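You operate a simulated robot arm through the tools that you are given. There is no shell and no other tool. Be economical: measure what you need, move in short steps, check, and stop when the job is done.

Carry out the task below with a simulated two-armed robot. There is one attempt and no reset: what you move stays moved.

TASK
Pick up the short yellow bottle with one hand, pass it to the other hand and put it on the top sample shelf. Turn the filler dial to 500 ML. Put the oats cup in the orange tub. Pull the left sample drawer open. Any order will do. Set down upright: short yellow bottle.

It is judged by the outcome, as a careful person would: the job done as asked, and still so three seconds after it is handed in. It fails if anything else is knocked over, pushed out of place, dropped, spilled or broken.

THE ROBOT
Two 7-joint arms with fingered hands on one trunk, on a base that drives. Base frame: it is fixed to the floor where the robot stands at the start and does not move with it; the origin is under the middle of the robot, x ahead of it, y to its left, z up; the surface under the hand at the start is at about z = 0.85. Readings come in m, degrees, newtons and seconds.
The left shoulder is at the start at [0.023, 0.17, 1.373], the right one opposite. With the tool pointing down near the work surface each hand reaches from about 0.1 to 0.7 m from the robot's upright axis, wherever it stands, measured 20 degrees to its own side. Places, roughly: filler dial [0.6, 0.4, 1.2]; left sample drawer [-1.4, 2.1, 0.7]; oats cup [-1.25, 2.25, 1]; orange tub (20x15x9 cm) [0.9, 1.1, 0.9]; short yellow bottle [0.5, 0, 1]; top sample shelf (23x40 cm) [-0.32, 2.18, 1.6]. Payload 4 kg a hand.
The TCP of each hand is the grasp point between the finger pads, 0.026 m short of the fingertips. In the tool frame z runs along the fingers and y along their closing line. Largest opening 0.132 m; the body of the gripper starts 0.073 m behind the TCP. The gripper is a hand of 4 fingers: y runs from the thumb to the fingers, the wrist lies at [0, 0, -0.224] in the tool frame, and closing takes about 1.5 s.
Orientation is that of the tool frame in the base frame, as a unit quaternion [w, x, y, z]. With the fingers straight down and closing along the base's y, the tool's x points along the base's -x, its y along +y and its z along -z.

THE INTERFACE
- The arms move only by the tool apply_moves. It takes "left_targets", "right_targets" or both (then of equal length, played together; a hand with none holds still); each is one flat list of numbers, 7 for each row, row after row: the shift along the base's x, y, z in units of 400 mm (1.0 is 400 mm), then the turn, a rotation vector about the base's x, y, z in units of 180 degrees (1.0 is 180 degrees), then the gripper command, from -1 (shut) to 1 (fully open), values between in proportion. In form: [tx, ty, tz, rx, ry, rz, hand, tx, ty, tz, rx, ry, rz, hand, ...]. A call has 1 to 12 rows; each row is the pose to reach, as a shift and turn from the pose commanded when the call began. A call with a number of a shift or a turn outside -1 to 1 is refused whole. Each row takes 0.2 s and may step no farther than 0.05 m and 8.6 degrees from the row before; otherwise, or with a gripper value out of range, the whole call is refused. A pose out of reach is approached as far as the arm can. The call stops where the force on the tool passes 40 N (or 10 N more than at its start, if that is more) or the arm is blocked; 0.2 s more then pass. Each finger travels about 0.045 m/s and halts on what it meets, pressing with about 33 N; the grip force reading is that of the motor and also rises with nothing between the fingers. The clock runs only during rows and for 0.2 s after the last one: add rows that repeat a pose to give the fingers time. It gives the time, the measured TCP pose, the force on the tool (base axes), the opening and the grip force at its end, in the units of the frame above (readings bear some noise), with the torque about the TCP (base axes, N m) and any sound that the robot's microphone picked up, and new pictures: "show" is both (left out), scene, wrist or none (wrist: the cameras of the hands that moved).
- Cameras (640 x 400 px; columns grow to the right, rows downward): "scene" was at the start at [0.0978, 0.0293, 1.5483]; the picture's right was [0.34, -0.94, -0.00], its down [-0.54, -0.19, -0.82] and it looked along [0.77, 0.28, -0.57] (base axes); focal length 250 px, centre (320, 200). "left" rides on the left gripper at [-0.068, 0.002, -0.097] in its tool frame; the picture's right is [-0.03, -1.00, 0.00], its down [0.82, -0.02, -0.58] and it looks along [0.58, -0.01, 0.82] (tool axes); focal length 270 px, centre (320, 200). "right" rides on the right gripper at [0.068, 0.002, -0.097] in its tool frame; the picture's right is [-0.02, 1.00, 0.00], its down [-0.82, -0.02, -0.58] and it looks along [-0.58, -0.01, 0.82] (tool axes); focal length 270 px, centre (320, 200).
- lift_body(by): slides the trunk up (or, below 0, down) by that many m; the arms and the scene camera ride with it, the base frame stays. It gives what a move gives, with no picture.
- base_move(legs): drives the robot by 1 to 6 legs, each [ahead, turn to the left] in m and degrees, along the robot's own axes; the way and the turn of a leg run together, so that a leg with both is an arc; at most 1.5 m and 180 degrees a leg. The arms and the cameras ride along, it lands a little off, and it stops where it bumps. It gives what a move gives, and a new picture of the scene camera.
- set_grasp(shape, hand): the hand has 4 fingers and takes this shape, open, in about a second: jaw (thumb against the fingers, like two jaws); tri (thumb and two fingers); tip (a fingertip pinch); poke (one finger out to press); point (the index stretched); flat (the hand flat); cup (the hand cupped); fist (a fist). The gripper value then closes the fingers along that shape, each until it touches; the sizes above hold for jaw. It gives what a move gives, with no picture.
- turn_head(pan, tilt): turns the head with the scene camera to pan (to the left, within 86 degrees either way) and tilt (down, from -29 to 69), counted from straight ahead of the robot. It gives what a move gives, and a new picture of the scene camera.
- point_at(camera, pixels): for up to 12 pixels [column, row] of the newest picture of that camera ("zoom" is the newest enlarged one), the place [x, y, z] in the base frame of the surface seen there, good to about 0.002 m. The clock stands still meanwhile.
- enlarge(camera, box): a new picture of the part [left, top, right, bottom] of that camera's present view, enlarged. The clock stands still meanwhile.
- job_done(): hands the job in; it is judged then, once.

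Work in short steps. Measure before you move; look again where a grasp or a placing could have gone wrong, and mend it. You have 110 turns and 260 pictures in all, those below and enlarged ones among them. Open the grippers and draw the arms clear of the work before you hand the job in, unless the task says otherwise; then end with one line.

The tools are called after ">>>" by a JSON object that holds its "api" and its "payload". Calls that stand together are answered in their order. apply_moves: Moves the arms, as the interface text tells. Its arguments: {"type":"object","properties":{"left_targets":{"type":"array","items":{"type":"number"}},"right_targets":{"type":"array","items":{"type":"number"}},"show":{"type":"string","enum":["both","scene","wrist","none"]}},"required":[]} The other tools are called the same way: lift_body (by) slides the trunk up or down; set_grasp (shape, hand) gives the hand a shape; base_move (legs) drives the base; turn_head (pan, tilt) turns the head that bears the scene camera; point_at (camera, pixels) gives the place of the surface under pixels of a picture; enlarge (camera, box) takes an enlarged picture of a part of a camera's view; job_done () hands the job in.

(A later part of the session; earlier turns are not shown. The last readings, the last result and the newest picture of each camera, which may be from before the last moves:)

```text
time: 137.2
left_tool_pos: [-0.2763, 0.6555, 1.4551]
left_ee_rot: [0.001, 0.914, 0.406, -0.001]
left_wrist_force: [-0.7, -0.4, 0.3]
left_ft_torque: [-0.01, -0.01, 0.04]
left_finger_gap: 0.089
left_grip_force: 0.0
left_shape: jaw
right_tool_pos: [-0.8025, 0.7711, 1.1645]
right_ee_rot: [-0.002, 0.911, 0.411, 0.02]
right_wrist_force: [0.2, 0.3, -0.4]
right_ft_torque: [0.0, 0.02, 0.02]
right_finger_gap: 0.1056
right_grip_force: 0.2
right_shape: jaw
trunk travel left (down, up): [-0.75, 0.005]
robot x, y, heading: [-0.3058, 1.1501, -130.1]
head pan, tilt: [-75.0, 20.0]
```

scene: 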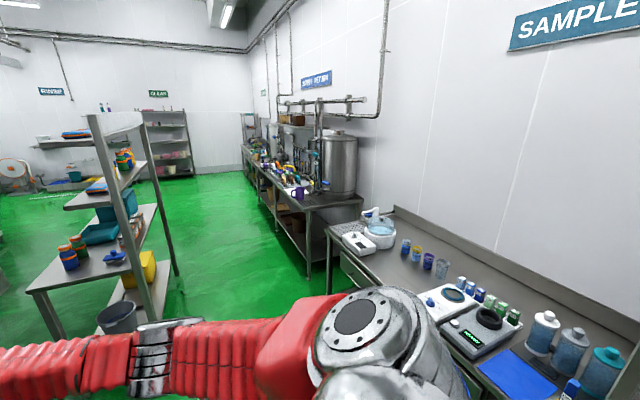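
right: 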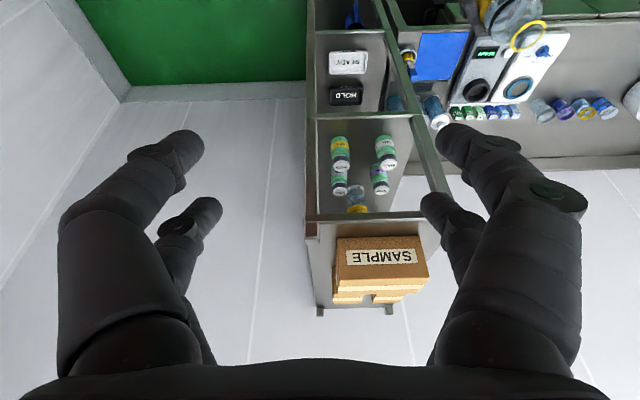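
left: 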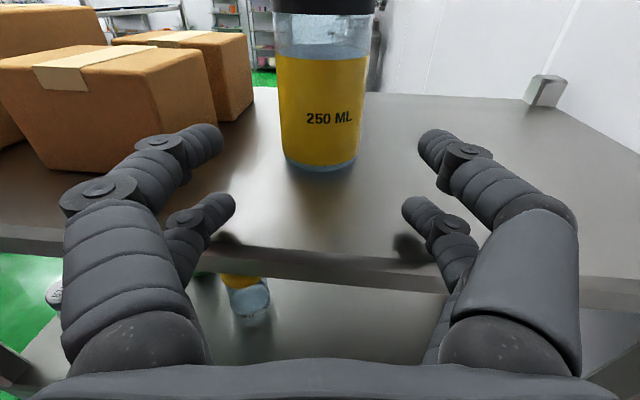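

I'm clear of the gap. I'll drive to stand in front of the sample table at about x −1.05, facing it, and lower the trunk.

>>> {"api": "base_move", "payload": {"legs": [[0, -50], [0.74, 0], [0, -90]]}}

>>> {"api": "lift_body", "payload": {"by": -0.15}}

>>> {"api": "turn_head", "payload": {"pan": 8, "tilt": 28}}

```text
time: 146.4
left_tool_pos: [-1.53, 1.25, 1.4561]
left_ee_rot: [-0.001, 0.879, -0.476, -0.003]
left_wrist_force: [0.2, 1.2, 0.8]
left_ft_torque: [-0.03, 0.06, 0.01]
left_finger_gap: 0.0891
left_grip_force: 0.1
left_shape: jaw
right_tool_pos: [-1.2854, 1.7288, 1.166]
right_ee_rot: [0.015, 0.882, -0.471, 0.014]
right_wrist_force: [-0.4, -0.4, 0.2]
right_ft_torque: [-0.03, 0.01, 0.0]
right_finger_gap: 0.1057
right_grip_force: 0.0
right_shape: jaw
trunk travel left (down, up): [-0.75, 0.005]
robot x, y, heading: [-1.0941, 1.1103, 123.3]
head pan, tilt: [-75.0, 20.0]
stopped in leg 3: the robot was blocked; the commanded pose is now the measured one
```

scene: 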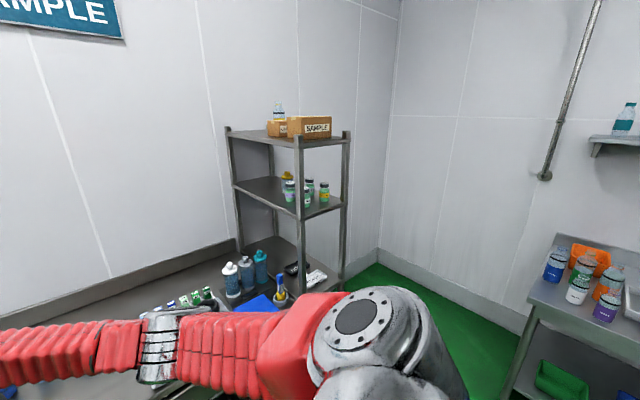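

```text
time: 148.2
left_tool_pos: [-1.532, 1.2483, 1.3057]
left_ee_rot: [-0.001, 0.879, -0.476, -0.002]
left_wrist_force: [0.2, 0.3, -0.6]
left_ft_torque: [-0.03, 0.04, 0.0]
left_finger_gap: 0.0893
left_grip_force: 0.1
left_shape: jaw
right_tool_pos: [-1.2864, 1.728, 1.0155]
right_ee_rot: [0.015, 0.882, -0.47, 0.014]
right_wrist_force: [1.0, -0.5, 0.7]
right_ft_torque: [0.0, 0.02, 0.03]
right_finger_gap: 0.1057
right_grip_force: 0.0
right_shape: jaw
trunk travel left (down, up): [-0.6, 0.155]
robot x, y, heading: [-1.0917, 1.1119, 123.2]
head pan, tilt: [-75.0, 20.0]
```

```text
time: 149.7
left_tool_pos: [-1.5314, 1.2495, 1.3045]
left_ee_rot: [0.0, 0.879, -0.477, -0.001]
left_wrist_force: [-0.5, -0.7, 0.5]
left_ft_torque: [-0.01, 0.0, 0.02]
left_finger_gap: 0.0889
left_grip_force: 0.0
left_shape: jaw
right_tool_pos: [-1.2862, 1.7277, 1.0163]
right_ee_rot: [0.015, 0.883, -0.47, 0.013]
right_wrist_force: [-0.3, 0.2, -0.5]
right_ft_torque: [0.0, 0.01, -0.03]
right_finger_gap: 0.1056
right_grip_force: 0.2
right_shape: jaw
trunk travel left (down, up): [-0.6, 0.155]
robot x, y, heading: [-1.0927, 1.1139, 123.0]
head pan, tilt: [8.0, 28.0]
```

scene: 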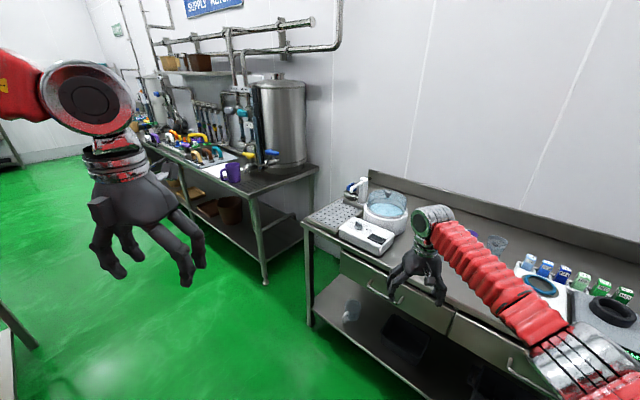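

I'll pull the right arm back, then finish the turn to face the table.

>>> {"api": "apply_moves", "payload": {"right_targets": [0.0525, -0.081, 0.054, 0, 0, 0, 0.6, 0.105, -0.162, 0.107, 0, 0, 0, 0.6, 0.1575, -0.243, 0.161, 0, 0, 0, 0.6, 0.21, -0.323, 0.214, 0, 0, 0, 0.6, 0.2625, -0.404, 0.268, 0, 0, 0, 0.6, 0.315, -0.485, 0.321, 0, 0, 0, 0.6, 0.3675, -0.566, 0.375, 0, 0, 0, 0.6], "show": "none"}}

>>> {"api": "base_move", "payload": {"legs": [[0, -33]]}}

```text
time: 151.3
left_tool_pos: [-1.5311, 1.2482, 1.3057]
left_ee_rot: [-0.001, 0.879, -0.477, -0.002]
left_wrist_force: [0.3, 0.8, 0.0]
left_ft_torque: [0.03, -0.03, 0.01]
left_finger_gap: 0.0893
left_grip_force: 0.0
left_shape: jaw
right_tool_pos: [-1.1369, 1.4993, 1.167]
right_ee_rot: [0.015, 0.883, -0.469, 0.015]
right_wrist_force: [0.3, -0.5, 0.1]
right_ft_torque: [0.01, 0.0, 0.02]
right_finger_gap: 0.1055
right_grip_force: 0.1
right_shape: jaw
trunk travel left (down, up): [-0.6, 0.155]
robot x, y, heading: [-1.0997, 1.1124, 123.0]
head pan, tilt: [8.0, 28.0]
```

```text
time: 153.5
left_tool_pos: [-1.3881, 1.4629, 1.3056]
left_ee_rot: [-0.001, 0.71, -0.704, -0.001]
left_wrist_force: [0.0, -0.1, 0.4]
left_ft_torque: [-0.02, -0.01, -0.02]
left_finger_gap: 0.0892
left_grip_force: 0.1
left_shape: jaw
right_tool_pos: [-0.922, 1.4635, 1.1664]
right_ee_rot: [0.018, 0.715, -0.699, 0.009]
right_wrist_force: [-0.7, -0.1, 0.2]
right_ft_torque: [0.0, 0.0, 0.0]
right_finger_gap: 0.1056
right_grip_force: 0.1
right_shape: jaw
trunk travel left (down, up): [-0.6, 0.155]
robot x, y, heading: [-1.1223, 1.1158, 91.1]
head pan, tilt: [8.0, 28.0]
```

scene: 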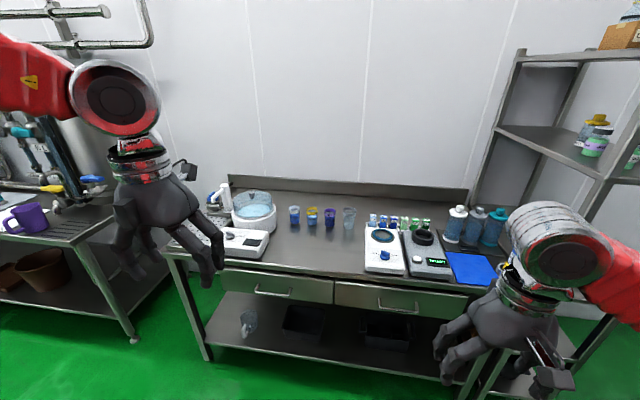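

Now I'm facing the table. I'll enlarge the cups to find the oats cup.

>>> {"api": "enlarge", "payload": {"camera": "scene", "box": [275, 195, 371, 255]}}

>>> {"api": "point_at", "payload": {"camera": "scene", "pixels": [[262, 293], [280, 278], [330, 280], [230, 275], [395, 309], [200, 258]]}}

```text
6.67 times, centred on (323, 225) of scene
```

zoom: 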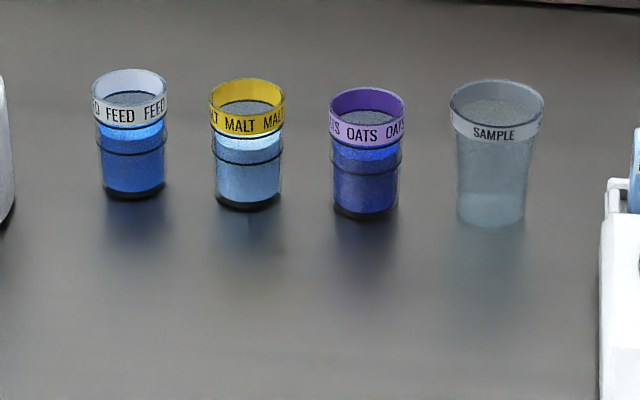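

```text
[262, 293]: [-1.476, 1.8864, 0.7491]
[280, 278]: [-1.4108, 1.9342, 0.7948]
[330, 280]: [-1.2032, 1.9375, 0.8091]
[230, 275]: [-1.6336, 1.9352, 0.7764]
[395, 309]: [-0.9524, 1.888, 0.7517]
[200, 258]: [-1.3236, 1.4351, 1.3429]
```

>>> {"api": "point_at", "payload": {"camera": "zoom", "pixels": [[367, 145], [333, 130], [402, 132], [367, 90], [365, 210], [337, 180], [396, 180], [365, 225], [250, 205], [490, 225], [450, 110], [280, 110]]}}

```text
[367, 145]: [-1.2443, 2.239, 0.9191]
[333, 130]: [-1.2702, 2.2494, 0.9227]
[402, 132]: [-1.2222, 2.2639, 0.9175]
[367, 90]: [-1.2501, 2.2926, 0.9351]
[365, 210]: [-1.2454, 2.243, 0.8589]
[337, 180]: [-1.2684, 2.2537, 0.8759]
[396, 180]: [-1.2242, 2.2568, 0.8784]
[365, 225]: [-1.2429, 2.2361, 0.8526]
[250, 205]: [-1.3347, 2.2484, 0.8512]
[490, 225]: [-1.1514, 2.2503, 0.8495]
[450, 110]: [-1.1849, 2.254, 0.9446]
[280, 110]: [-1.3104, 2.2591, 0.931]
```

The oats cup (purple band) is at about (−1.247, 2.266), rim z≈0.935, with neighbours about 9 cm either side. I'll drive closer to the table.

>>> {"api": "base_move", "payload": {"legs": [[0.45, 0]]}}

```text
time: 156.2
left_tool_pos: [-1.396, 1.9173, 1.3063]
left_ee_rot: [-0.001, 0.711, -0.703, -0.001]
left_wrist_force: [-1.3, 0.0, 0.5]
left_ft_torque: [0.03, 0.0, 0.0]
left_finger_gap: 0.0889
left_grip_force: 0.2
left_shape: jaw
right_tool_pos: [-0.9289, 1.9185, 1.1638]
right_ee_rot: [0.019, 0.715, -0.699, 0.009]
right_wrist_force: [-1.2, 0.1, -1.0]
right_ft_torque: [0.01, -0.01, -0.01]
right_finger_gap: 0.1055
right_grip_force: 0.1
right_shape: jaw
trunk travel left (down, up): [-0.6, 0.155]
robot x, y, heading: [-1.1295, 1.571, 91.1]
head pan, tilt: [8.0, 28.0]
```

scene: 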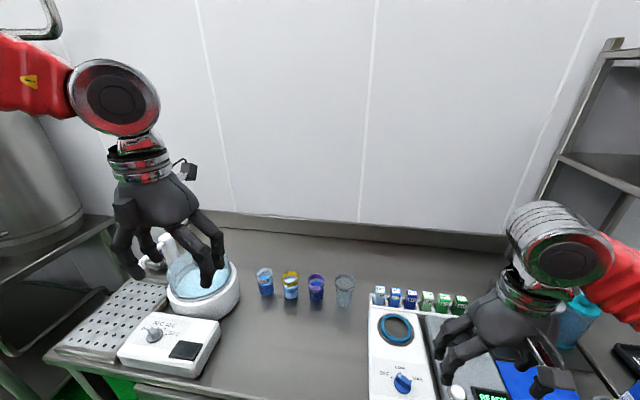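

The cup is 0.69 m ahead, too far for a vertical wrist. I'll use a 45° forward tilt with the fingers closing along x, and lower the trunk. First I'll pose the left hand in front of the cup, high up.

>>> {"api": "apply_moves", "payload": {"left_targets": [0.062, 0.02, 0, 0.0417, 0, 0, 0.3, 0.124, 0.04, 0, 0.0833, 0, 0, 0.2, 0.186, 0.06, 0, 0.125, 0, 0, 0.1, 0.248, 0.08, 0, 0.1667, 0, 0, 0.1, 0.31, 0.1, 0, 0.2083, 0, 0, 0.1, 0.3725, 0.12, 0, 0.25, 0, 0, 0.1, 0.3725, 0.12, 0, 0.25, 0, 0, 0.1], "show": "none"}}

>>> {"api": "lift_body", "payload": {"by": -0.2}}

>>> {"api": "turn_head", "payload": {"pan": 5, "tilt": 35}}

```text
time: 157.8
left_tool_pos: [-1.2464, 1.9661, 1.3081]
left_ee_rot: [-0.273, 0.656, -0.649, -0.271]
left_wrist_force: [0.7, -0.9, -0.3]
left_ft_torque: [0.01, 0.02, 0.01]
left_finger_gap: 0.0731
left_grip_force: 0.0
left_shape: jaw
right_tool_pos: [-0.9286, 1.9174, 1.1671]
right_ee_rot: [0.018, 0.715, -0.699, 0.009]
right_wrist_force: [0.4, -0.6, 0.3]
right_ft_torque: [0.05, 0.0, 0.01]
right_finger_gap: 0.1053
right_grip_force: 0.2
right_shape: jaw
trunk travel left (down, up): [-0.6, 0.155]
robot x, y, heading: [-1.1301, 1.5653, 90.7]
head pan, tilt: [8.0, 28.0]
```

```text
time: 160.0
left_tool_pos: [-1.2466, 1.9778, 1.0806]
left_ee_rot: [-0.25, 0.666, -0.658, -0.249]
left_wrist_force: [0.6, -0.3, 0.1]
left_ft_torque: [0.02, 0.02, 0.01]
left_finger_gap: 0.073
left_grip_force: 0.0
left_shape: jaw
right_tool_pos: [-0.9297, 1.9182, 0.9658]
right_ee_rot: [0.018, 0.716, -0.698, 0.009]
right_wrist_force: [0.4, 0.1, -0.3]
right_ft_torque: [-0.02, 0.0, 0.0]
right_finger_gap: 0.1056
right_grip_force: 0.1
right_shape: jaw
trunk travel left (down, up): [-0.4, 0.355]
robot x, y, heading: [-1.1308, 1.5675, 90.7]
head pan, tilt: [8.0, 28.0]
```

```text
time: 160.7
left_tool_pos: [-1.2468, 1.9773, 1.0803]
left_ee_rot: [-0.251, 0.665, -0.658, -0.248]
left_wrist_force: [0.4, -0.3, -0.6]
left_ft_torque: [-0.04, 0.01, 0.03]
left_finger_gap: 0.0731
left_grip_force: 0.0
left_shape: jaw
right_tool_pos: [-0.9305, 1.9174, 0.9664]
right_ee_rot: [0.019, 0.716, -0.698, 0.008]
right_wrist_force: [0.3, 0.0, -0.2]
right_ft_torque: [0.0, 0.04, 0.03]
right_finger_gap: 0.1056
right_grip_force: 0.0
right_shape: jaw
trunk travel left (down, up): [-0.4, 0.355]
robot x, y, heading: [-1.1282, 1.5669, 90.7]
head pan, tilt: [5.0, 35.0]
```

scene: 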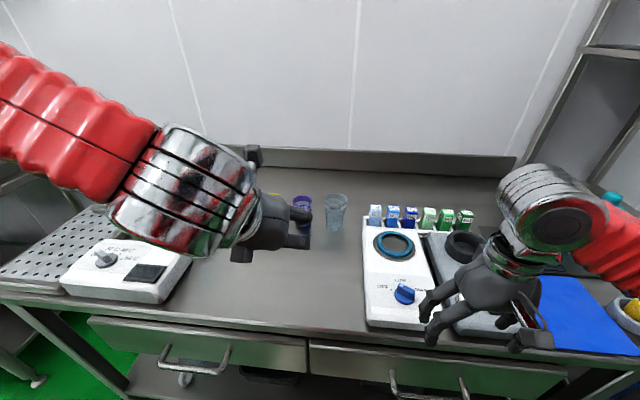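

The right hand is low over the devices, so I'll raise it 12 cm. I'll also take a left wrist view.

>>> {"api": "apply_moves", "payload": {"right_targets": [0, 0, 0.1, 0, 0, 0, 0.6, 0, 0, 0.2, 0, 0, 0, 0.6, 0, 0, 0.3, 0, 0, 0, 0.6], "left_targets": [0, 0, 0, 0, 0, 0, 0.1, 0, 0, 0, 0, 0, 0, 0.1, 0, 0, 0, 0, 0, 0, 0.1], "show": "wrist"}}

```text
time: 161.5
left_tool_pos: [-1.2463, 1.9778, 1.0819]
left_ee_rot: [-0.25, 0.666, -0.658, -0.249]
left_wrist_force: [0.1, -0.4, 1.0]
left_ft_torque: [0.04, -0.03, 0.02]
left_finger_gap: 0.073
left_grip_force: 0.2
left_shape: jaw
right_tool_pos: [-0.9296, 1.9188, 1.0891]
right_ee_rot: [0.018, 0.716, -0.698, 0.01]
right_wrist_force: [-0.1, 0.0, 0.1]
right_ft_torque: [0.0, 0.01, 0.0]
right_finger_gap: 0.1055
right_grip_force: 0.1
right_shape: jaw
trunk travel left (down, up): [-0.4, 0.355]
robot x, y, heading: [-1.1265, 1.5681, 90.9]
head pan, tilt: [5.0, 35.0]
```

right: 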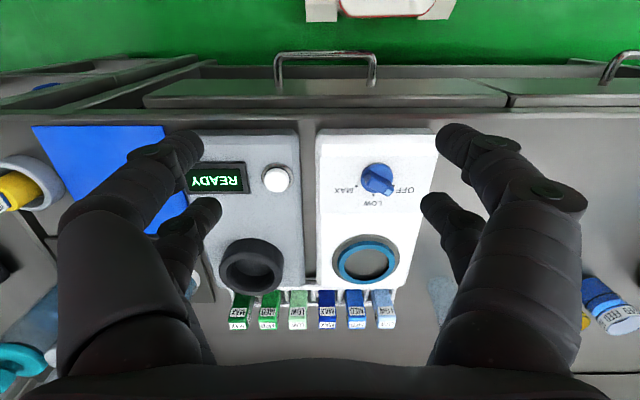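
left: 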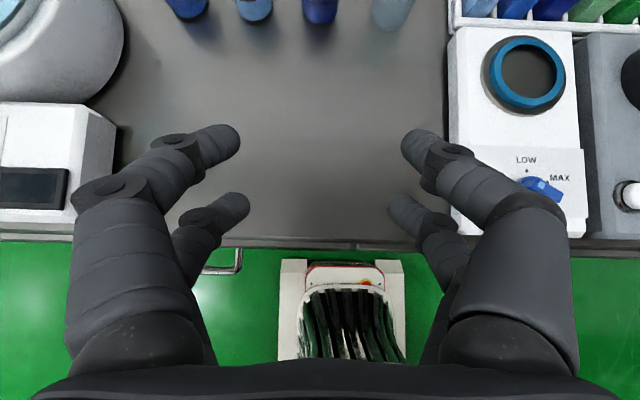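

In the left view the base front is close to the table edge, so I can't get closer. The fingers' knuckles would crowd the neighbouring cups if they closed along x. I'll rotate the hand to close along y with only a 20° tilt, moving above the cups at z≈1.08.

>>> {"api": "apply_moves", "payload": {"left_targets": [0, 0.05, 0.01, -0.0085, 0.0235, -0.0396, 0.1, 0, 0.1, 0.02, -0.0169, 0.0469, -0.0793, 0.1, 0, 0.15, 0.02, -0.0254, 0.0704, -0.1189, 0.1, 0, 0.2, 0.02, -0.0338, 0.0938, -0.1585, 0.1, 0, 0.25, 0.02, -0.0423, 0.1173, -0.1982, 0.1, 0, 0.3, 0.02, -0.0507, 0.1407, -0.2378, 0.1, 0, 0.35, 0.02, -0.0592, 0.1642, -0.2775, 0.1, 0, 0.4, 0.02, -0.0676, 0.1876, -0.3171, 0.1, 0, 0.45, 0.02, -0.0761, 0.2111, -0.3567, 0.1, 0, 0.5, 0.02, -0.0845, 0.2345, -0.3964, 0.1, 0, 0.555, 0.02, -0.093, 0.258, -0.436, 0.1, 0, 0.555, 0.02, -0.093, 0.258, -0.436, 0.1]}}

```text
time: 164.1
left_tool_pos: [-1.2761, 2.1611, 1.0874]
left_ee_rot: [0.0, 0.001, 0.985, 0.172]
left_wrist_force: [-0.4, 0.9, -0.5]
left_ft_torque: [-0.01, 0.01, 0.01]
left_finger_gap: 0.0727
left_grip_force: 0.0
left_shape: jaw
left hand out of reach, approached as far as the arm can: row 9, 10, 11, 12
right_tool_pos: [-0.9278, 1.92, 1.0858]
right_ee_rot: [0.019, 0.715, -0.699, 0.009]
right_wrist_force: [0.2, 0.1, 0.3]
right_ft_torque: [0.0, 0.0, 0.02]
right_finger_gap: 0.1054
right_grip_force: 0.0
right_shape: jaw
trunk travel left (down, up): [-0.4, 0.355]
robot x, y, heading: [-1.1308, 1.5641, 90.6]
head pan, tilt: [5.0, 35.0]
```

scene: 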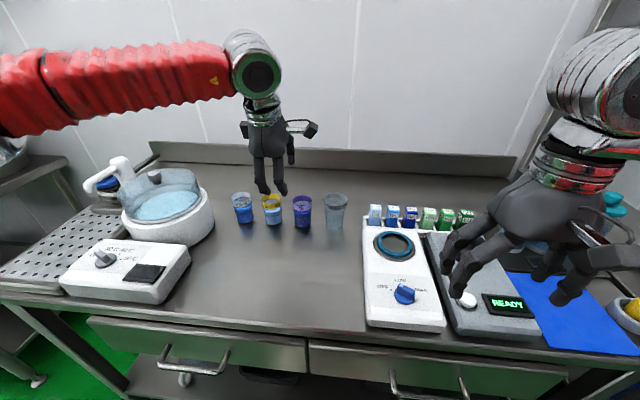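
left: 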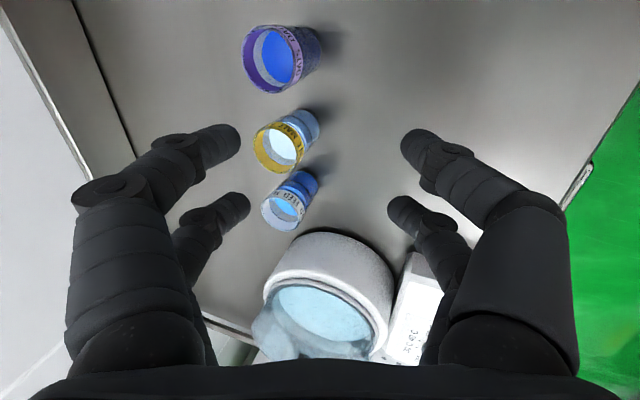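

That roll limits the reach. The best option is a 60° forward-tilted hand with natural roll, a narrow opening, and only the fingertips between the cups. I'll re-orient and pull back to (−1.246, 2.10, 1.06).

>>> {"api": "apply_moves", "payload": {"left_targets": [0.0062, -0.0128, 0, 0.0145, -0.0272, 0.0326, 0, 0.0125, -0.0255, 0, 0.0291, -0.0544, 0.0651, 0, 0.0188, -0.0383, 0, 0.0436, -0.0817, 0.0977, 0, 0.025, -0.051, 0, 0.0582, -0.1089, 0.1302, -0.09, 0.0312, -0.0638, 0, 0.0727, -0.1361, 0.1628, -0.09, 0.0375, -0.0765, 0, 0.0872, -0.1633, 0.1954, -0.09, 0.0438, -0.0893, -0.01, 0.1018, -0.1905, 0.2279, -0.09, 0.05, -0.102, -0.02, 0.1163, -0.2177, 0.2605, -0.09, 0.0562, -0.1148, -0.03, 0.1309, -0.245, 0.293, -0.09, 0.0625, -0.1275, -0.04, 0.1454, -0.2722, 0.3256, -0.09, 0.0688, -0.1403, -0.055, 0.16, -0.2994, 0.3581, -0.09, 0.075, -0.153, -0.0685, 0.1745, -0.3266, 0.3907, -0.09]}}

```text
time: 166.7
left_tool_pos: [-1.2507, 2.0976, 1.0648]
left_ee_rot: [-0.354, 0.613, -0.611, -0.354]
left_wrist_force: [0.0, -0.2, 0.3]
left_ft_torque: [0.01, -0.05, -0.01]
left_finger_gap: 0.0605
left_grip_force: 0.1
left_shape: jaw
right_tool_pos: [-0.9284, 1.9204, 1.0864]
right_ee_rot: [0.018, 0.716, -0.698, 0.01]
right_wrist_force: [0.3, 0.0, 0.7]
right_ft_torque: [0.02, 0.05, 0.01]
right_finger_gap: 0.1057
right_grip_force: 0.0
right_shape: jaw
trunk travel left (down, up): [-0.4, 0.355]
robot x, y, heading: [-1.1279, 1.5645, 90.7]
head pan, tilt: [5.0, 35.0]
```

scene: 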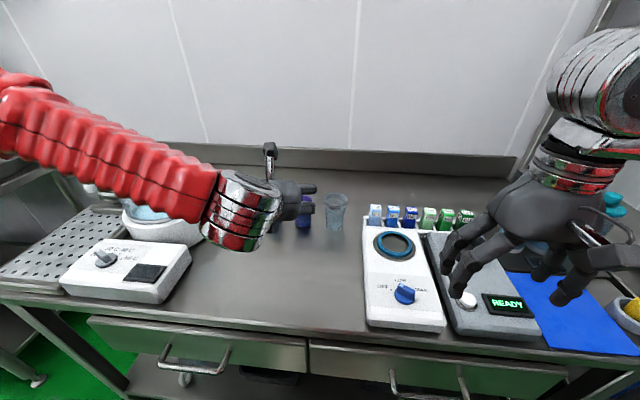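
left: 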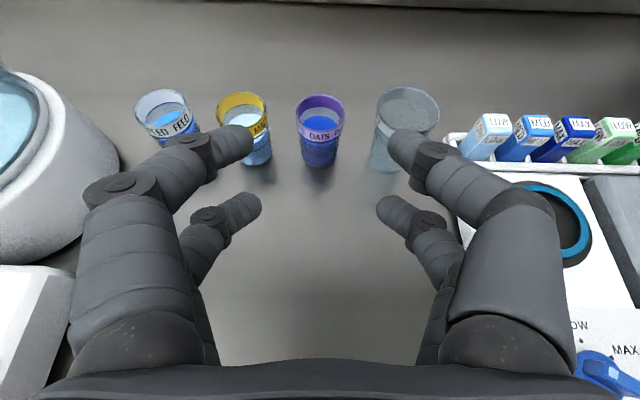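

The view is aligned, with the oats cup at column 320. I'll measure it precisely from here.

>>> {"api": "point_at", "payload": {"camera": "left", "pixels": [[320, 138], [298, 125], [343, 124], [320, 97], [318, 165], [304, 155], [334, 154], [268, 115], [219, 108], [377, 115], [438, 108], [408, 135]]}}

```text
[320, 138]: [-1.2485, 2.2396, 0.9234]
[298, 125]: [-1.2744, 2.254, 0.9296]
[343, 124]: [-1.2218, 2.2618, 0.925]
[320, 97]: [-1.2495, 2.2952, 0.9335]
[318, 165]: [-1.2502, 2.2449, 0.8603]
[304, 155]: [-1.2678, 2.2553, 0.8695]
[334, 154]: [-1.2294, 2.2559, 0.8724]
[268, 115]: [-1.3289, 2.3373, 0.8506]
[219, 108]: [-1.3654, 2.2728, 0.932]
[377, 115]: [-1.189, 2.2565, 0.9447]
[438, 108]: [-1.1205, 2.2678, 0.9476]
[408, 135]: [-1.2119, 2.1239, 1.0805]
```

The cup centre is (−1.2485, 2.267) and the rim z is 0.935. I'll approach along the tool axis, stopping about 4 cm short to check.

>>> {"api": "apply_moves", "payload": {"left_targets": [0.001, 0.04, -0.07, 0, 0, 0, -0.06, 0.002, 0.08, -0.14, 0, 0, 0, -0.06, 0.003, 0.116, -0.207, 0, 0, 0, -0.06, 0.003, 0.2, -0.254, 0, 0, 0, -0.06, 0.003, 0.29, -0.307, 0, 0, 0, -0.06, 0.003, 0.29, -0.307, 0, 0, 0, -0.06], "show": "wrist"}}

```text
time: 168.1
left_tool_pos: [-1.2925, 2.1969, 0.9719]
left_ee_rot: [0.353, -0.612, 0.613, 0.354]
left_wrist_force: [0.6, 0.5, 0.2]
left_ft_torque: [-0.01, 0.0, 0.0]
left_finger_gap: 0.0615
left_grip_force: 0.0
left_shape: jaw
left hand out of reach, approached as far as the arm can: row 2, 3, 4, 5, 6
right_tool_pos: [-0.9274, 1.9192, 1.0879]
right_ee_rot: [0.018, 0.715, -0.699, 0.009]
right_wrist_force: [0.3, 0.3, -0.7]
right_ft_torque: [-0.03, -0.01, -0.01]
right_finger_gap: 0.1057
right_grip_force: 0.0
right_shape: jaw
trunk travel left (down, up): [-0.4, 0.355]
robot x, y, heading: [-1.1287, 1.5688, 91.0]
head pan, tilt: [5.0, 35.0]
```

left: 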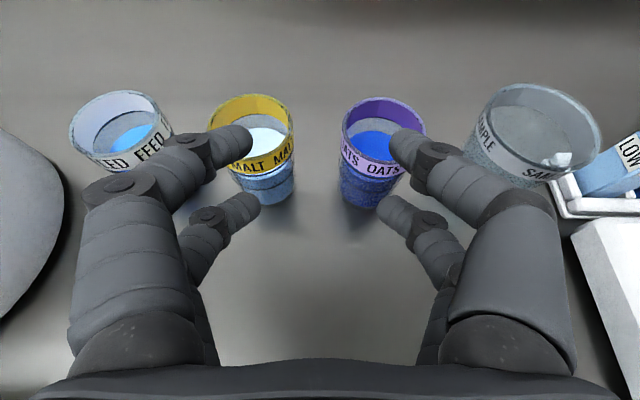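

The arm is limited at this small lateral offset. I'll raise the hand and shift the robot about 18 cm to the right.

>>> {"api": "apply_moves", "payload": {"left_targets": [0, -0.02, 0.08, 0, 0, 0, -0.06, 0, -0.06, 0.17, 0, 0, 0, -0.06, 0, -0.1, 0.26, 0, 0, 0, -0.06, 0, -0.14, 0.35, 0, 0, 0, -0.06], "show": "none"}}

>>> {"api": "base_move", "payload": {"legs": [[-0.4, 0], [0, -40], [0.28, 0], [0, 39], [0.18, 0]]}}

```text
time: 169.1
left_tool_pos: [-1.2909, 2.1401, 1.1108]
left_ee_rot: [-0.353, 0.613, -0.612, -0.354]
left_wrist_force: [-0.7, 0.5, 0.9]
left_ft_torque: [0.0, -0.01, -0.03]
left_finger_gap: 0.0616
left_grip_force: 0.1
left_shape: jaw
right_tool_pos: [-0.928, 1.92, 1.088]
right_ee_rot: [0.019, 0.716, -0.698, 0.009]
right_wrist_force: [0.1, 0.0, -0.1]
right_ft_torque: [0.0, -0.02, -0.03]
right_finger_gap: 0.1056
right_grip_force: 0.1
right_shape: jaw
trunk travel left (down, up): [-0.4, 0.355]
robot x, y, heading: [-1.1287, 1.5651, 90.9]
head pan, tilt: [5.0, 35.0]
```

```text
time: 173.2
left_tool_pos: [-0.9694, 1.7437, 1.11]
left_ee_rot: [0.433, -0.428, 0.754, 0.246]
left_wrist_force: [0.7, 0.2, -0.2]
left_ft_torque: [-0.09, 0.05, 0.0]
left_finger_gap: 0.0618
left_grip_force: 0.1
left_shape: jaw
right_tool_pos: [-0.7721, 1.3653, 1.0879]
right_ee_rot: [-0.02, -0.502, 0.865, -0.004]
right_wrist_force: [-0.9, -0.3, -0.1]
right_ft_torque: [0.0, 0.01, -0.02]
right_finger_gap: 0.1056
right_grip_force: 0.0
right_shape: jaw
trunk travel left (down, up): [-0.4, 0.355]
robot x, y, heading: [-1.1526, 1.1802, 59.3]
head pan, tilt: [5.0, 35.0]
stopped in leg 2: the robot was blocked; the commanded pose is now the measured one
```

scene: 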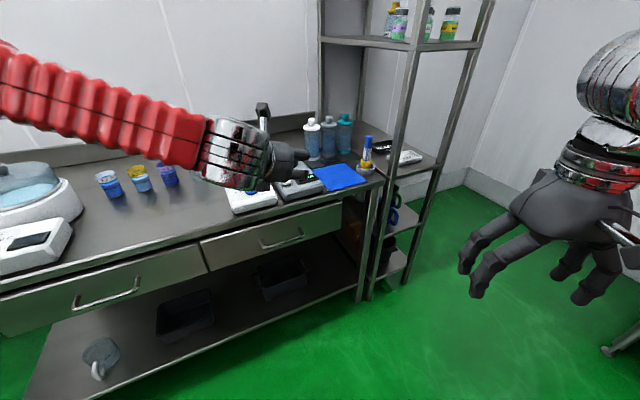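

The turn stopped at 59°, which is usable. I'll drive forward on this heading and then turn back to face the table.

>>> {"api": "base_move", "payload": {"legs": [[0.36, 0], [0, 31]]}}

```text
time: 177.2
left_tool_pos: [-1.0992, 2.0719, 1.1108]
left_ee_rot: [0.353, -0.613, 0.613, 0.352]
left_wrist_force: [0.1, -1.0, -0.2]
left_ft_torque: [-0.01, 0.0, 0.01]
left_finger_gap: 0.0621
left_grip_force: 0.0
left_shape: jaw
right_tool_pos: [-0.736, 1.847, 1.0883]
right_ee_rot: [0.017, 0.713, -0.701, 0.009]
right_wrist_force: [-0.1, 0.5, -0.8]
right_ft_torque: [0.03, 0.0, 0.02]
right_finger_gap: 0.1057
right_grip_force: 0.0
right_shape: jaw
trunk travel left (down, up): [-0.4, 0.355]
robot x, y, heading: [-0.9393, 1.4928, 89.7]
head pan, tilt: [5.0, 35.0]
```

scene: 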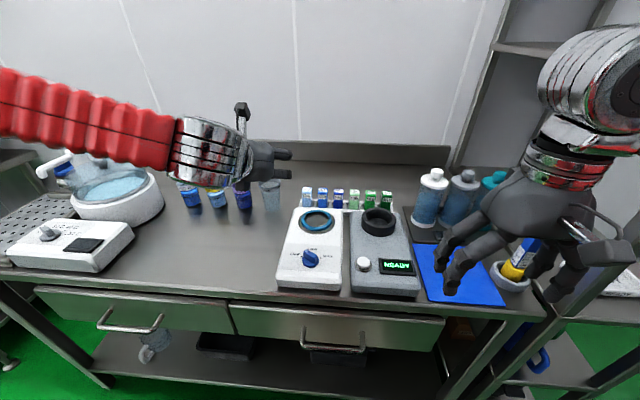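

I'm in position. I'll move forward 7 cm, then bring the left hand in front of the oats cup.

>>> {"api": "base_move", "payload": {"legs": [[0.07, 0]]}}

>>> {"api": "apply_moves", "payload": {"left_targets": [-0.075, -0.02, 0, 0, 0, 0, -0.06, -0.15, -0.04, 0, 0, 0, 0, -0.06, -0.225, -0.06, 0, 0, 0, 0, -0.06, -0.3, -0.08, -0.02, 0, 0, 0, -0.06, -0.375, -0.1, -0.05, 0, 0, 0, -0.06, -0.375, -0.1, -0.05, 0, 0, 0, -0.06], "show": "wrist"}}

```text
time: 178.2
left_tool_pos: [-1.1011, 2.1403, 1.109]
left_ee_rot: [0.353, -0.612, 0.615, 0.35]
left_wrist_force: [-0.6, 0.7, 0.1]
left_ft_torque: [0.02, 0.0, 0.02]
left_finger_gap: 0.0618
left_grip_force: 0.0
left_shape: jaw
right_tool_pos: [-0.7367, 1.9166, 1.0886]
right_ee_rot: [0.019, 0.712, -0.702, 0.01]
right_wrist_force: [-0.2, 0.8, 0.4]
right_ft_torque: [-0.04, 0.02, 0.01]
right_finger_gap: 0.1055
right_grip_force: 0.0
right_shape: jaw
trunk travel left (down, up): [-0.4, 0.355]
robot x, y, heading: [-0.937, 1.5599, 89.8]
head pan, tilt: [5.0, 35.0]
```

scene: 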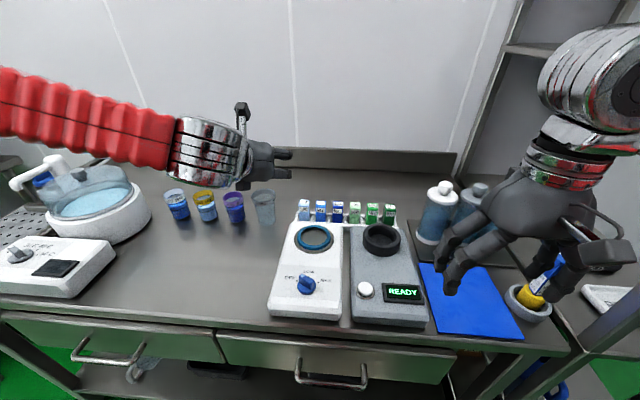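

```text
time: 179.7
left_tool_pos: [-1.2483, 2.1014, 1.0928]
left_ee_rot: [0.354, -0.611, 0.614, 0.352]
left_wrist_force: [0.8, 0.2, -0.1]
left_ft_torque: [-0.01, 0.05, 0.0]
left_finger_gap: 0.062
left_grip_force: 0.2
left_shape: jaw
right_tool_pos: [-0.7355, 1.9147, 1.0886]
right_ee_rot: [0.019, 0.713, -0.701, 0.009]
right_wrist_force: [0.6, 0.9, -0.2]
right_ft_torque: [0.03, 0.04, -0.02]
right_finger_gap: 0.1053
right_grip_force: 0.1
right_shape: jaw
trunk travel left (down, up): [-0.4, 0.355]
robot x, y, heading: [-0.9376, 1.5591, 89.8]
head pan, tilt: [5.0, 35.0]
```

left: 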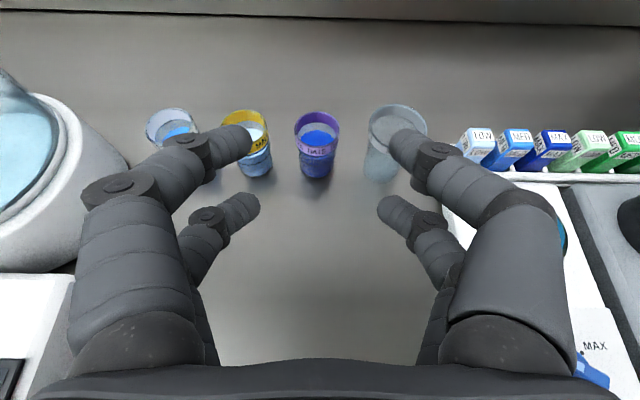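

The cup is centred at column 316. I'll approach again to a few centimetres short.

>>> {"api": "apply_moves", "payload": {"left_targets": [-0.001, 0.03, -0.09, 0, 0, 0, -0.06, -0.002, 0.07, -0.18, 0, 0, 0, -0.06, -0.003, 0.1065, -0.277, 0, 0, 0, -0.06, -0.003, 0.18, -0.319, 0, 0, 0, -0.06, -0.003, 0.259, -0.3645, 0, 0, 0, -0.06, -0.003, 0.259, -0.3645, 0, 0, 0, -0.06], "show": "wrist"}}

```text
time: 181.1
left_tool_pos: [-1.2506, 2.2057, 0.9541]
left_ee_rot: [0.351, -0.613, 0.615, 0.35]
left_wrist_force: [0.5, 0.1, -0.5]
left_ft_torque: [0.01, 0.0, 0.04]
left_finger_gap: 0.0621
left_grip_force: 0.1
left_shape: jaw
left hand out of reach, approached as far as the arm can: row 5, 6
right_tool_pos: [-0.7356, 1.9132, 1.089]
right_ee_rot: [0.019, 0.713, -0.701, 0.009]
right_wrist_force: [0.3, -1.8, 0.9]
right_ft_torque: [0.0, -0.03, -0.02]
right_finger_gap: 0.1055
right_grip_force: 0.1
right_shape: jaw
trunk travel left (down, up): [-0.4, 0.355]
robot x, y, heading: [-0.9375, 1.5627, 89.5]
head pan, tilt: [5.0, 35.0]
```

left: 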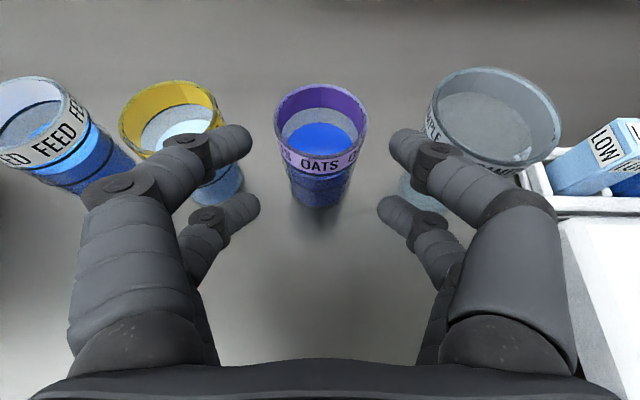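

The arm is just out of reach, slightly high. I'll raise the hand, lower the trunk 12 cm, then retry.

>>> {"api": "apply_moves", "payload": {"left_targets": [0, -0.08, 0.08, 0, 0, 0, -0.06, 0, -0.15, 0.17, 0, 0, 0, -0.06, 0, -0.15, 0.27, 0, 0, 0, -0.06, 0, -0.15, 0.37, 0, 0, 0, -0.06], "right_targets": [0, 0, 0.08, 0, 0, 0, 0.6, 0, 0, 0.17, 0, 0, 0, 0.6, 0, 0, 0.25, 0, 0, 0, 0.6, 0, 0, 0.3, 0, 0, 0, 0.6], "show": "none"}}

>>> {"api": "lift_body", "payload": {"by": -0.12}}

```text
time: 182.1
left_tool_pos: [-1.2512, 2.1431, 1.0995]
left_ee_rot: [0.354, -0.611, 0.614, 0.352]
left_wrist_force: [0.2, -0.6, -0.5]
left_ft_torque: [-0.01, 0.02, -0.02]
left_finger_gap: 0.0621
left_grip_force: 0.1
left_shape: jaw
right_tool_pos: [-0.7344, 1.9134, 1.2098]
right_ee_rot: [0.019, 0.712, -0.701, 0.008]
right_wrist_force: [0.3, 0.3, -0.2]
right_ft_torque: [0.04, 0.04, -0.05]
right_finger_gap: 0.1056
right_grip_force: 0.1
right_shape: jaw
trunk travel left (down, up): [-0.4, 0.355]
robot x, y, heading: [-0.9382, 1.5637, 89.8]
head pan, tilt: [5.0, 35.0]
```

```text
time: 183.6
left_tool_pos: [-1.2495, 2.1469, 0.9823]
left_ee_rot: [0.354, -0.612, 0.614, 0.352]
left_wrist_force: [0.0, -0.2, -1.0]
left_ft_torque: [0.02, -0.01, -0.04]
left_finger_gap: 0.0618
left_grip_force: 0.0
left_shape: jaw
right_tool_pos: [-0.7349, 1.9135, 1.0903]
right_ee_rot: [0.018, 0.712, -0.701, 0.008]
right_wrist_force: [-0.6, 0.6, -0.4]
right_ft_torque: [-0.02, 0.01, -0.01]
right_finger_gap: 0.1056
right_grip_force: 0.1
right_shape: jaw
trunk travel left (down, up): [-0.28, 0.475]
robot x, y, heading: [-0.9383, 1.5643, 90.1]
head pan, tilt: [5.0, 35.0]
```

The hand is at the approach start (2.147, 0.982), so I'll advance along the tool axis.

>>> {"api": "apply_moves", "payload": {"left_targets": [0, 0.06, -0.035, 0, 0, 0, -0.06, 0, 0.12, -0.07, 0, 0, 0, -0.06, 0, 0.175, -0.102, 0, 0, 0, -0.06, 0, 0.175, -0.102, 0, 0, 0, -0.06], "show": "wrist"}}

```text
time: 184.6
left_tool_pos: [-1.25, 2.2164, 0.9397]
left_ee_rot: [0.354, -0.611, 0.614, 0.352]
left_wrist_force: [0.3, -0.5, -0.1]
left_ft_torque: [-0.02, -0.01, 0.0]
left_finger_gap: 0.062
left_grip_force: 0.1
left_shape: jaw
right_tool_pos: [-0.7372, 1.9136, 1.0902]
right_ee_rot: [0.017, 0.713, -0.701, 0.009]
right_wrist_force: [0.0, -0.2, 0.8]
right_ft_torque: [-0.02, -0.01, 0.0]
right_finger_gap: 0.1058
right_grip_force: 0.1
right_shape: jaw
trunk travel left (down, up): [-0.28, 0.475]
robot x, y, heading: [-0.9365, 1.5607, 89.8]
head pan, tilt: [5.0, 35.0]
```

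left: 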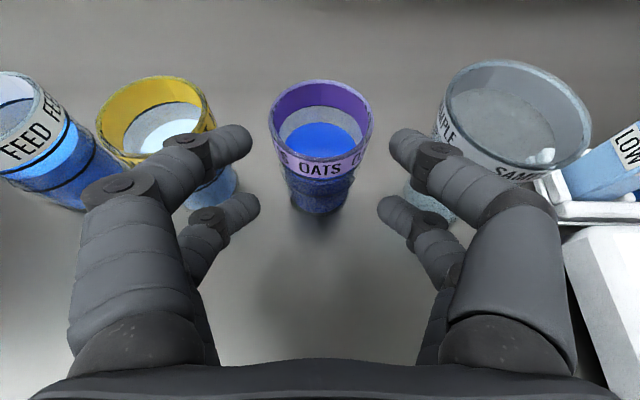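

The tilted knuckles would brush the neighbouring rims. A flatter hand at 80° puts only the slim fingertips between the cups. I'll back off, pitch 20° more and lower to z≈0.908.

>>> {"api": "apply_moves", "payload": {"left_targets": [0, -0.1, 0, 0, 0, 0, -0.06, 0, -0.1, -0.02, 0.037, 0, 0, -0.06, 0, -0.1, -0.04, 0.074, 0, 0, -0.06, 0, -0.1, -0.06, 0.111, 0, 0, -0.06, 0, -0.1, -0.08, 0.111, 0, 0, -0.06, 0, -0.1, -0.08, 0.111, 0, 0, -0.06], "show": "wrist"}}

```text
time: 185.9
left_tool_pos: [-1.2515, 2.1813, 0.9804]
left_ee_rot: [0.43, -0.561, 0.568, 0.422]
left_wrist_force: [-0.3, 0.6, -0.5]
left_ft_torque: [0.0, 0.03, -0.01]
left_finger_gap: 0.0618
left_grip_force: 0.1
left_shape: jaw
left hand out of reach, approached as far as the arm can: row 3, 4, 5, 6
right_tool_pos: [-0.7355, 1.9144, 1.0891]
right_ee_rot: [0.018, 0.713, -0.701, 0.009]
right_wrist_force: [-0.5, -0.3, -0.6]
right_ft_torque: [-0.01, -0.01, 0.0]
right_finger_gap: 0.1057
right_grip_force: 0.1
right_shape: jaw
trunk travel left (down, up): [-0.28, 0.475]
robot x, y, heading: [-0.9338, 1.5622, 90.0]
head pan, tilt: [5.0, 35.0]
```

left: 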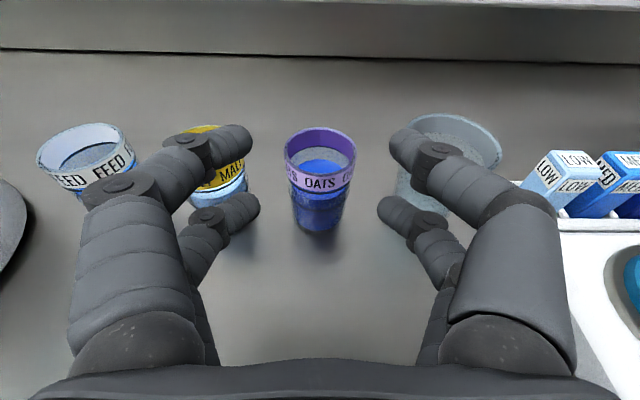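

The wrist limit keeps the hand too high here. Lowering the trunk will level the forearm, so I'll raise both hands, then lower the trunk 17 cm.

>>> {"api": "apply_moves", "payload": {"left_targets": [0, 0, 0.08, 0, 0, 0, -0.06, 0, 0, 0.16, 0, 0, 0, -0.06, 0, 0, 0.25, 0, 0, 0, -0.06], "right_targets": [0, 0, 0.12, 0, 0, 0, 0.6, 0, 0, 0.24, 0, 0, 0, 0.6, 0, 0, 0.35, 0, 0, 0, 0.6], "show": "none"}}

>>> {"api": "lift_body", "payload": {"by": -0.16}}

>>> {"api": "turn_head", "payload": {"pan": 20, "tilt": 30}}

```text
time: 186.8
left_tool_pos: [-1.2511, 2.1803, 1.0828]
left_ee_rot: [0.431, -0.561, 0.568, 0.421]
left_wrist_force: [-0.2, -0.4, 0.8]
left_ft_torque: [0.01, 0.01, 0.02]
left_finger_gap: 0.062
left_grip_force: 0.1
left_shape: jaw
right_tool_pos: [-0.7339, 1.9118, 1.2325]
right_ee_rot: [0.018, 0.713, -0.701, 0.009]
right_wrist_force: [-1.5, -0.2, -0.3]
right_ft_torque: [0.04, 0.0, 0.02]
right_finger_gap: 0.1054
right_grip_force: 0.1
right_shape: jaw
trunk travel left (down, up): [-0.28, 0.475]
robot x, y, heading: [-0.935, 1.5623, 89.7]
head pan, tilt: [5.0, 35.0]
```

```text
time: 188.6
left_tool_pos: [-1.2524, 2.1839, 0.9216]
left_ee_rot: [0.43, -0.561, 0.567, 0.422]
left_wrist_force: [-0.3, -0.5, 0.6]
left_ft_torque: [-0.01, -0.01, -0.03]
left_finger_gap: 0.0621
left_grip_force: 0.1
left_shape: jaw
right_tool_pos: [-0.7351, 1.9415, 1.0508]
right_ee_rot: [0.041, 0.712, -0.701, 0.031]
right_wrist_force: [0.4, -0.1, -0.8]
right_ft_torque: [0.0, 0.0, 0.0]
right_finger_gap: 0.1057
right_grip_force: 0.1
right_shape: jaw
trunk travel left (down, up): [-0.12, 0.635]
robot x, y, heading: [-0.9377, 1.5621, 89.7]
head pan, tilt: [5.0, 35.0]
```

```text
time: 189.3
left_tool_pos: [-1.2523, 2.1836, 0.9215]
left_ee_rot: [0.431, -0.56, 0.568, 0.421]
left_wrist_force: [-0.1, -0.3, 0.5]
left_ft_torque: [0.02, 0.0, -0.01]
left_finger_gap: 0.0618
left_grip_force: 0.0
left_shape: jaw
right_tool_pos: [-0.7351, 1.9411, 1.0505]
right_ee_rot: [0.042, 0.712, -0.7, 0.031]
right_wrist_force: [1.0, 0.2, 0.0]
right_ft_torque: [-0.02, 0.02, 0.02]
right_finger_gap: 0.1055
right_grip_force: 0.0
right_shape: jaw
trunk travel left (down, up): [-0.12, 0.635]
robot x, y, heading: [-0.9342, 1.5631, 89.5]
head pan, tilt: [20.0, 30.0]
```

scene: 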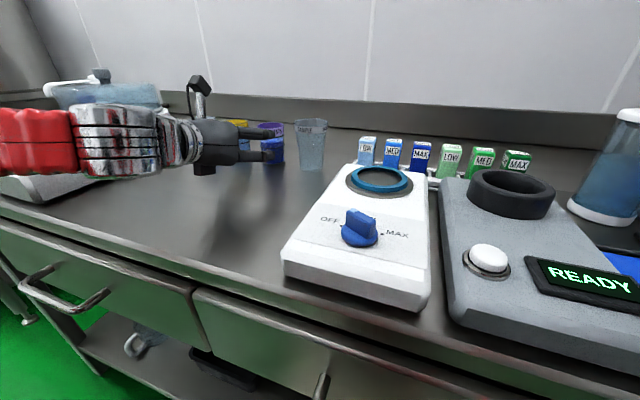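

The hand is now level at z≈0.92 in front of the cups. I'll advance between them.

>>> {"api": "apply_moves", "payload": {"left_targets": [0.007, 0, -0.029, 0, 0, 0, -0.06, 0.007, 0.04, -0.029, 0, 0, 0, -0.06, 0.007, 0.08, -0.029, 0, 0, 0, -0.06, 0.007, 0.11, -0.029, 0, 0, 0, -0.06, 0.007, 0.11, -0.029, 0, 0, 0, -0.06], "show": "wrist"}}

```text
time: 190.6
left_tool_pos: [-1.2508, 2.2279, 0.9088]
left_ee_rot: [0.43, -0.562, 0.568, 0.421]
left_wrist_force: [-0.6, 0.5, -0.2]
left_ft_torque: [0.02, -0.01, -0.02]
left_finger_gap: 0.062
left_grip_force: 0.0
left_shape: jaw
right_tool_pos: [-0.7345, 1.9416, 1.0499]
right_ee_rot: [0.041, 0.712, -0.7, 0.032]
right_wrist_force: [-0.2, -0.2, -0.1]
right_ft_torque: [-0.02, 0.01, -0.02]
right_finger_gap: 0.1053
right_grip_force: 0.0
right_shape: jaw
trunk travel left (down, up): [-0.12, 0.635]
robot x, y, heading: [-0.9369, 1.5642, 89.8]
head pan, tilt: [20.0, 30.0]
```

left: 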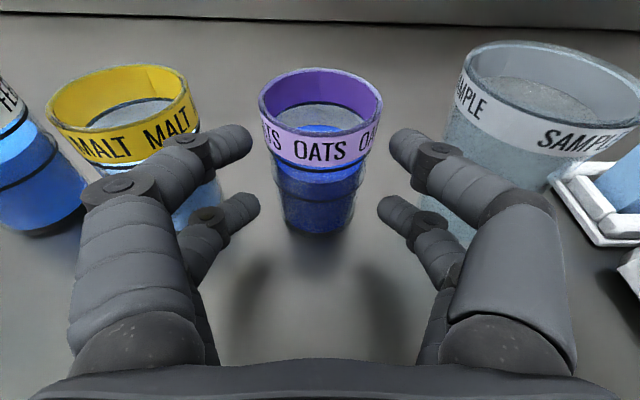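

The fingertips straddle the oats cup cleanly, with no contact. I'll advance the last 17 mm.

>>> {"api": "apply_moves", "payload": {"left_targets": [0, 0.02, 0, 0, 0, 0, -0.06, 0, 0.043, 0, 0, 0, 0, -0.06, 0, 0.043, 0, 0, 0, 0, -0.06], "show": "wrist"}}

```text
time: 191.3
left_tool_pos: [-1.2496, 2.2444, 0.9095]
left_ee_rot: [0.431, -0.561, 0.567, 0.422]
left_wrist_force: [0.0, -0.1, 0.5]
left_ft_torque: [-0.03, -0.01, -0.01]
left_finger_gap: 0.0618
left_grip_force: 0.1
left_shape: jaw
right_tool_pos: [-0.7353, 1.9414, 1.0503]
right_ee_rot: [0.041, 0.712, -0.701, 0.031]
right_wrist_force: [0.3, 0.1, 0.3]
right_ft_torque: [0.02, 0.04, 0.0]
right_finger_gap: 0.1057
right_grip_force: 0.0
right_shape: jaw
trunk travel left (down, up): [-0.12, 0.635]
robot x, y, heading: [-0.9411, 1.5589, 89.8]
head pan, tilt: [20.0, 30.0]
```

left: 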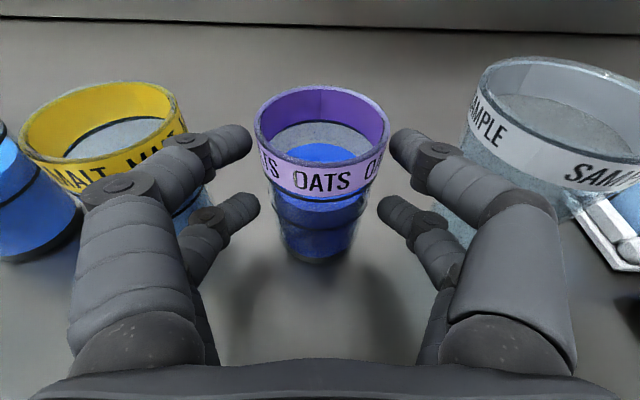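

No contact and the cup is centred. I'll close on it.

>>> {"api": "apply_moves", "payload": {"left_targets": [0, 0, 0, 0, 0, 0, -0.15, 0, 0, 0, 0, 0, 0, -0.25, 0, 0, 0, 0, 0, 0, -0.4, 0, 0, 0, 0, 0, 0, -0.6, 0, 0, 0, 0, 0, 0, -0.8, 0, 0, 0, 0, 0, 0, -1, 0, 0, 0, 0, 0, 0, -1], "show": "wrist"}}

```text
time: 192.9
left_tool_pos: [-1.2505, 2.2454, 0.9089]
left_ee_rot: [0.43, -0.561, 0.568, 0.421]
left_wrist_force: [0.4, -0.2, -0.6]
left_ft_torque: [0.03, 0.03, -0.01]
left_finger_gap: 0.0442
left_grip_force: 32.9
left_shape: jaw
right_tool_pos: [-0.7351, 1.9417, 1.05]
right_ee_rot: [0.043, 0.711, -0.701, 0.031]
right_wrist_force: [0.0, -0.2, -0.1]
right_ft_torque: [-0.02, -0.03, -0.05]
right_finger_gap: 0.1056
right_grip_force: 0.0
right_shape: jaw
trunk travel left (down, up): [-0.12, 0.635]
robot x, y, heading: [-0.9373, 1.5624, 89.9]
head pan, tilt: [20.0, 30.0]
```

left: 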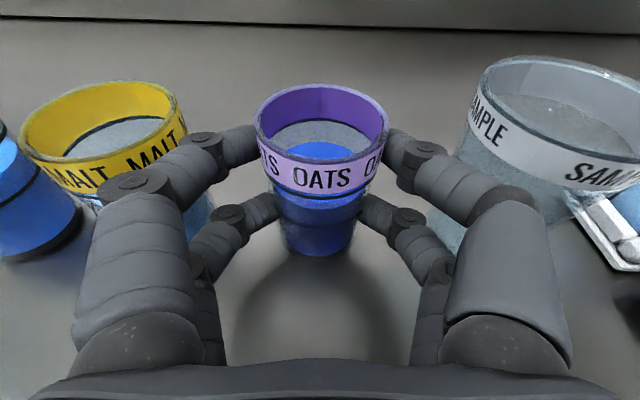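

The cup is gripped at 33 N without shifting. I'll lift it straight up.

>>> {"api": "apply_moves", "payload": {"left_targets": [0, 0, 0.04, 0, 0, 0, -1, 0, 0, 0.09, 0, 0, 0, -1, 0, 0, 0.15, 0, 0, 0, -1, 0, 0, 0.22, 0, 0, 0, -1, 0, 0, 0.3, 0, 0, 0, -1, 0, 0, 0.38, 0, 0, 0, -1, 0, -0.08, 0.44, 0, 0, 0, -1, 0, -0.16, 0.48, 0, 0, 0, -1]}}

```text
time: 194.8
left_tool_pos: [-1.2497, 2.1837, 1.1001]
left_ee_rot: [0.43, -0.561, 0.568, 0.421]
left_wrist_force: [0.2, 0.7, -2.5]
left_ft_torque: [-0.06, -0.03, 0.04]
left_finger_gap: 0.0439
left_grip_force: 33.1
left_shape: jaw
right_tool_pos: [-0.7358, 1.9411, 1.0509]
right_ee_rot: [0.041, 0.712, -0.701, 0.032]
right_wrist_force: [0.4, -0.2, -0.1]
right_ft_torque: [0.02, 0.02, -0.01]
right_finger_gap: 0.1055
right_grip_force: 0.1
right_shape: jaw
trunk travel left (down, up): [-0.12, 0.635]
robot x, y, heading: [-0.9315, 1.5607, 89.9]
head pan, tilt: [20.0, 30.0]
```

scene: 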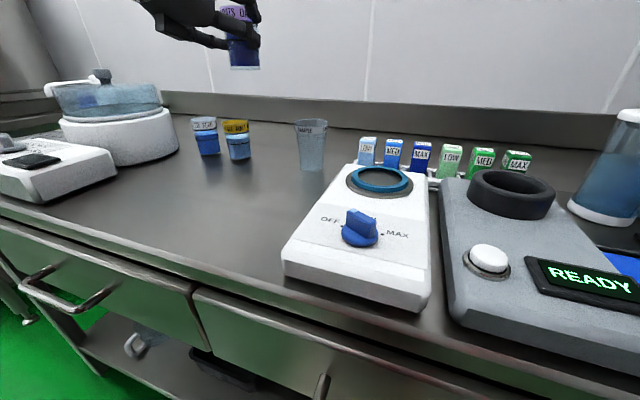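
left: 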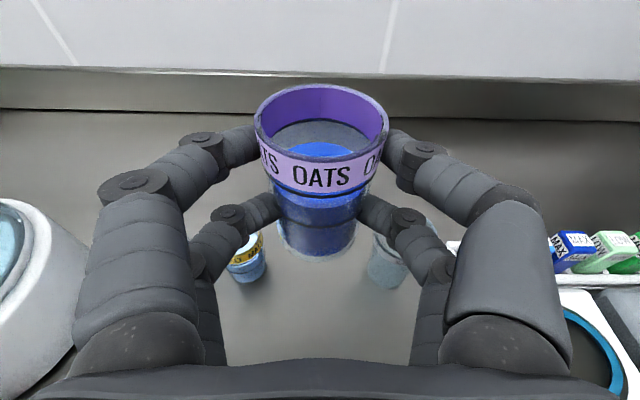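

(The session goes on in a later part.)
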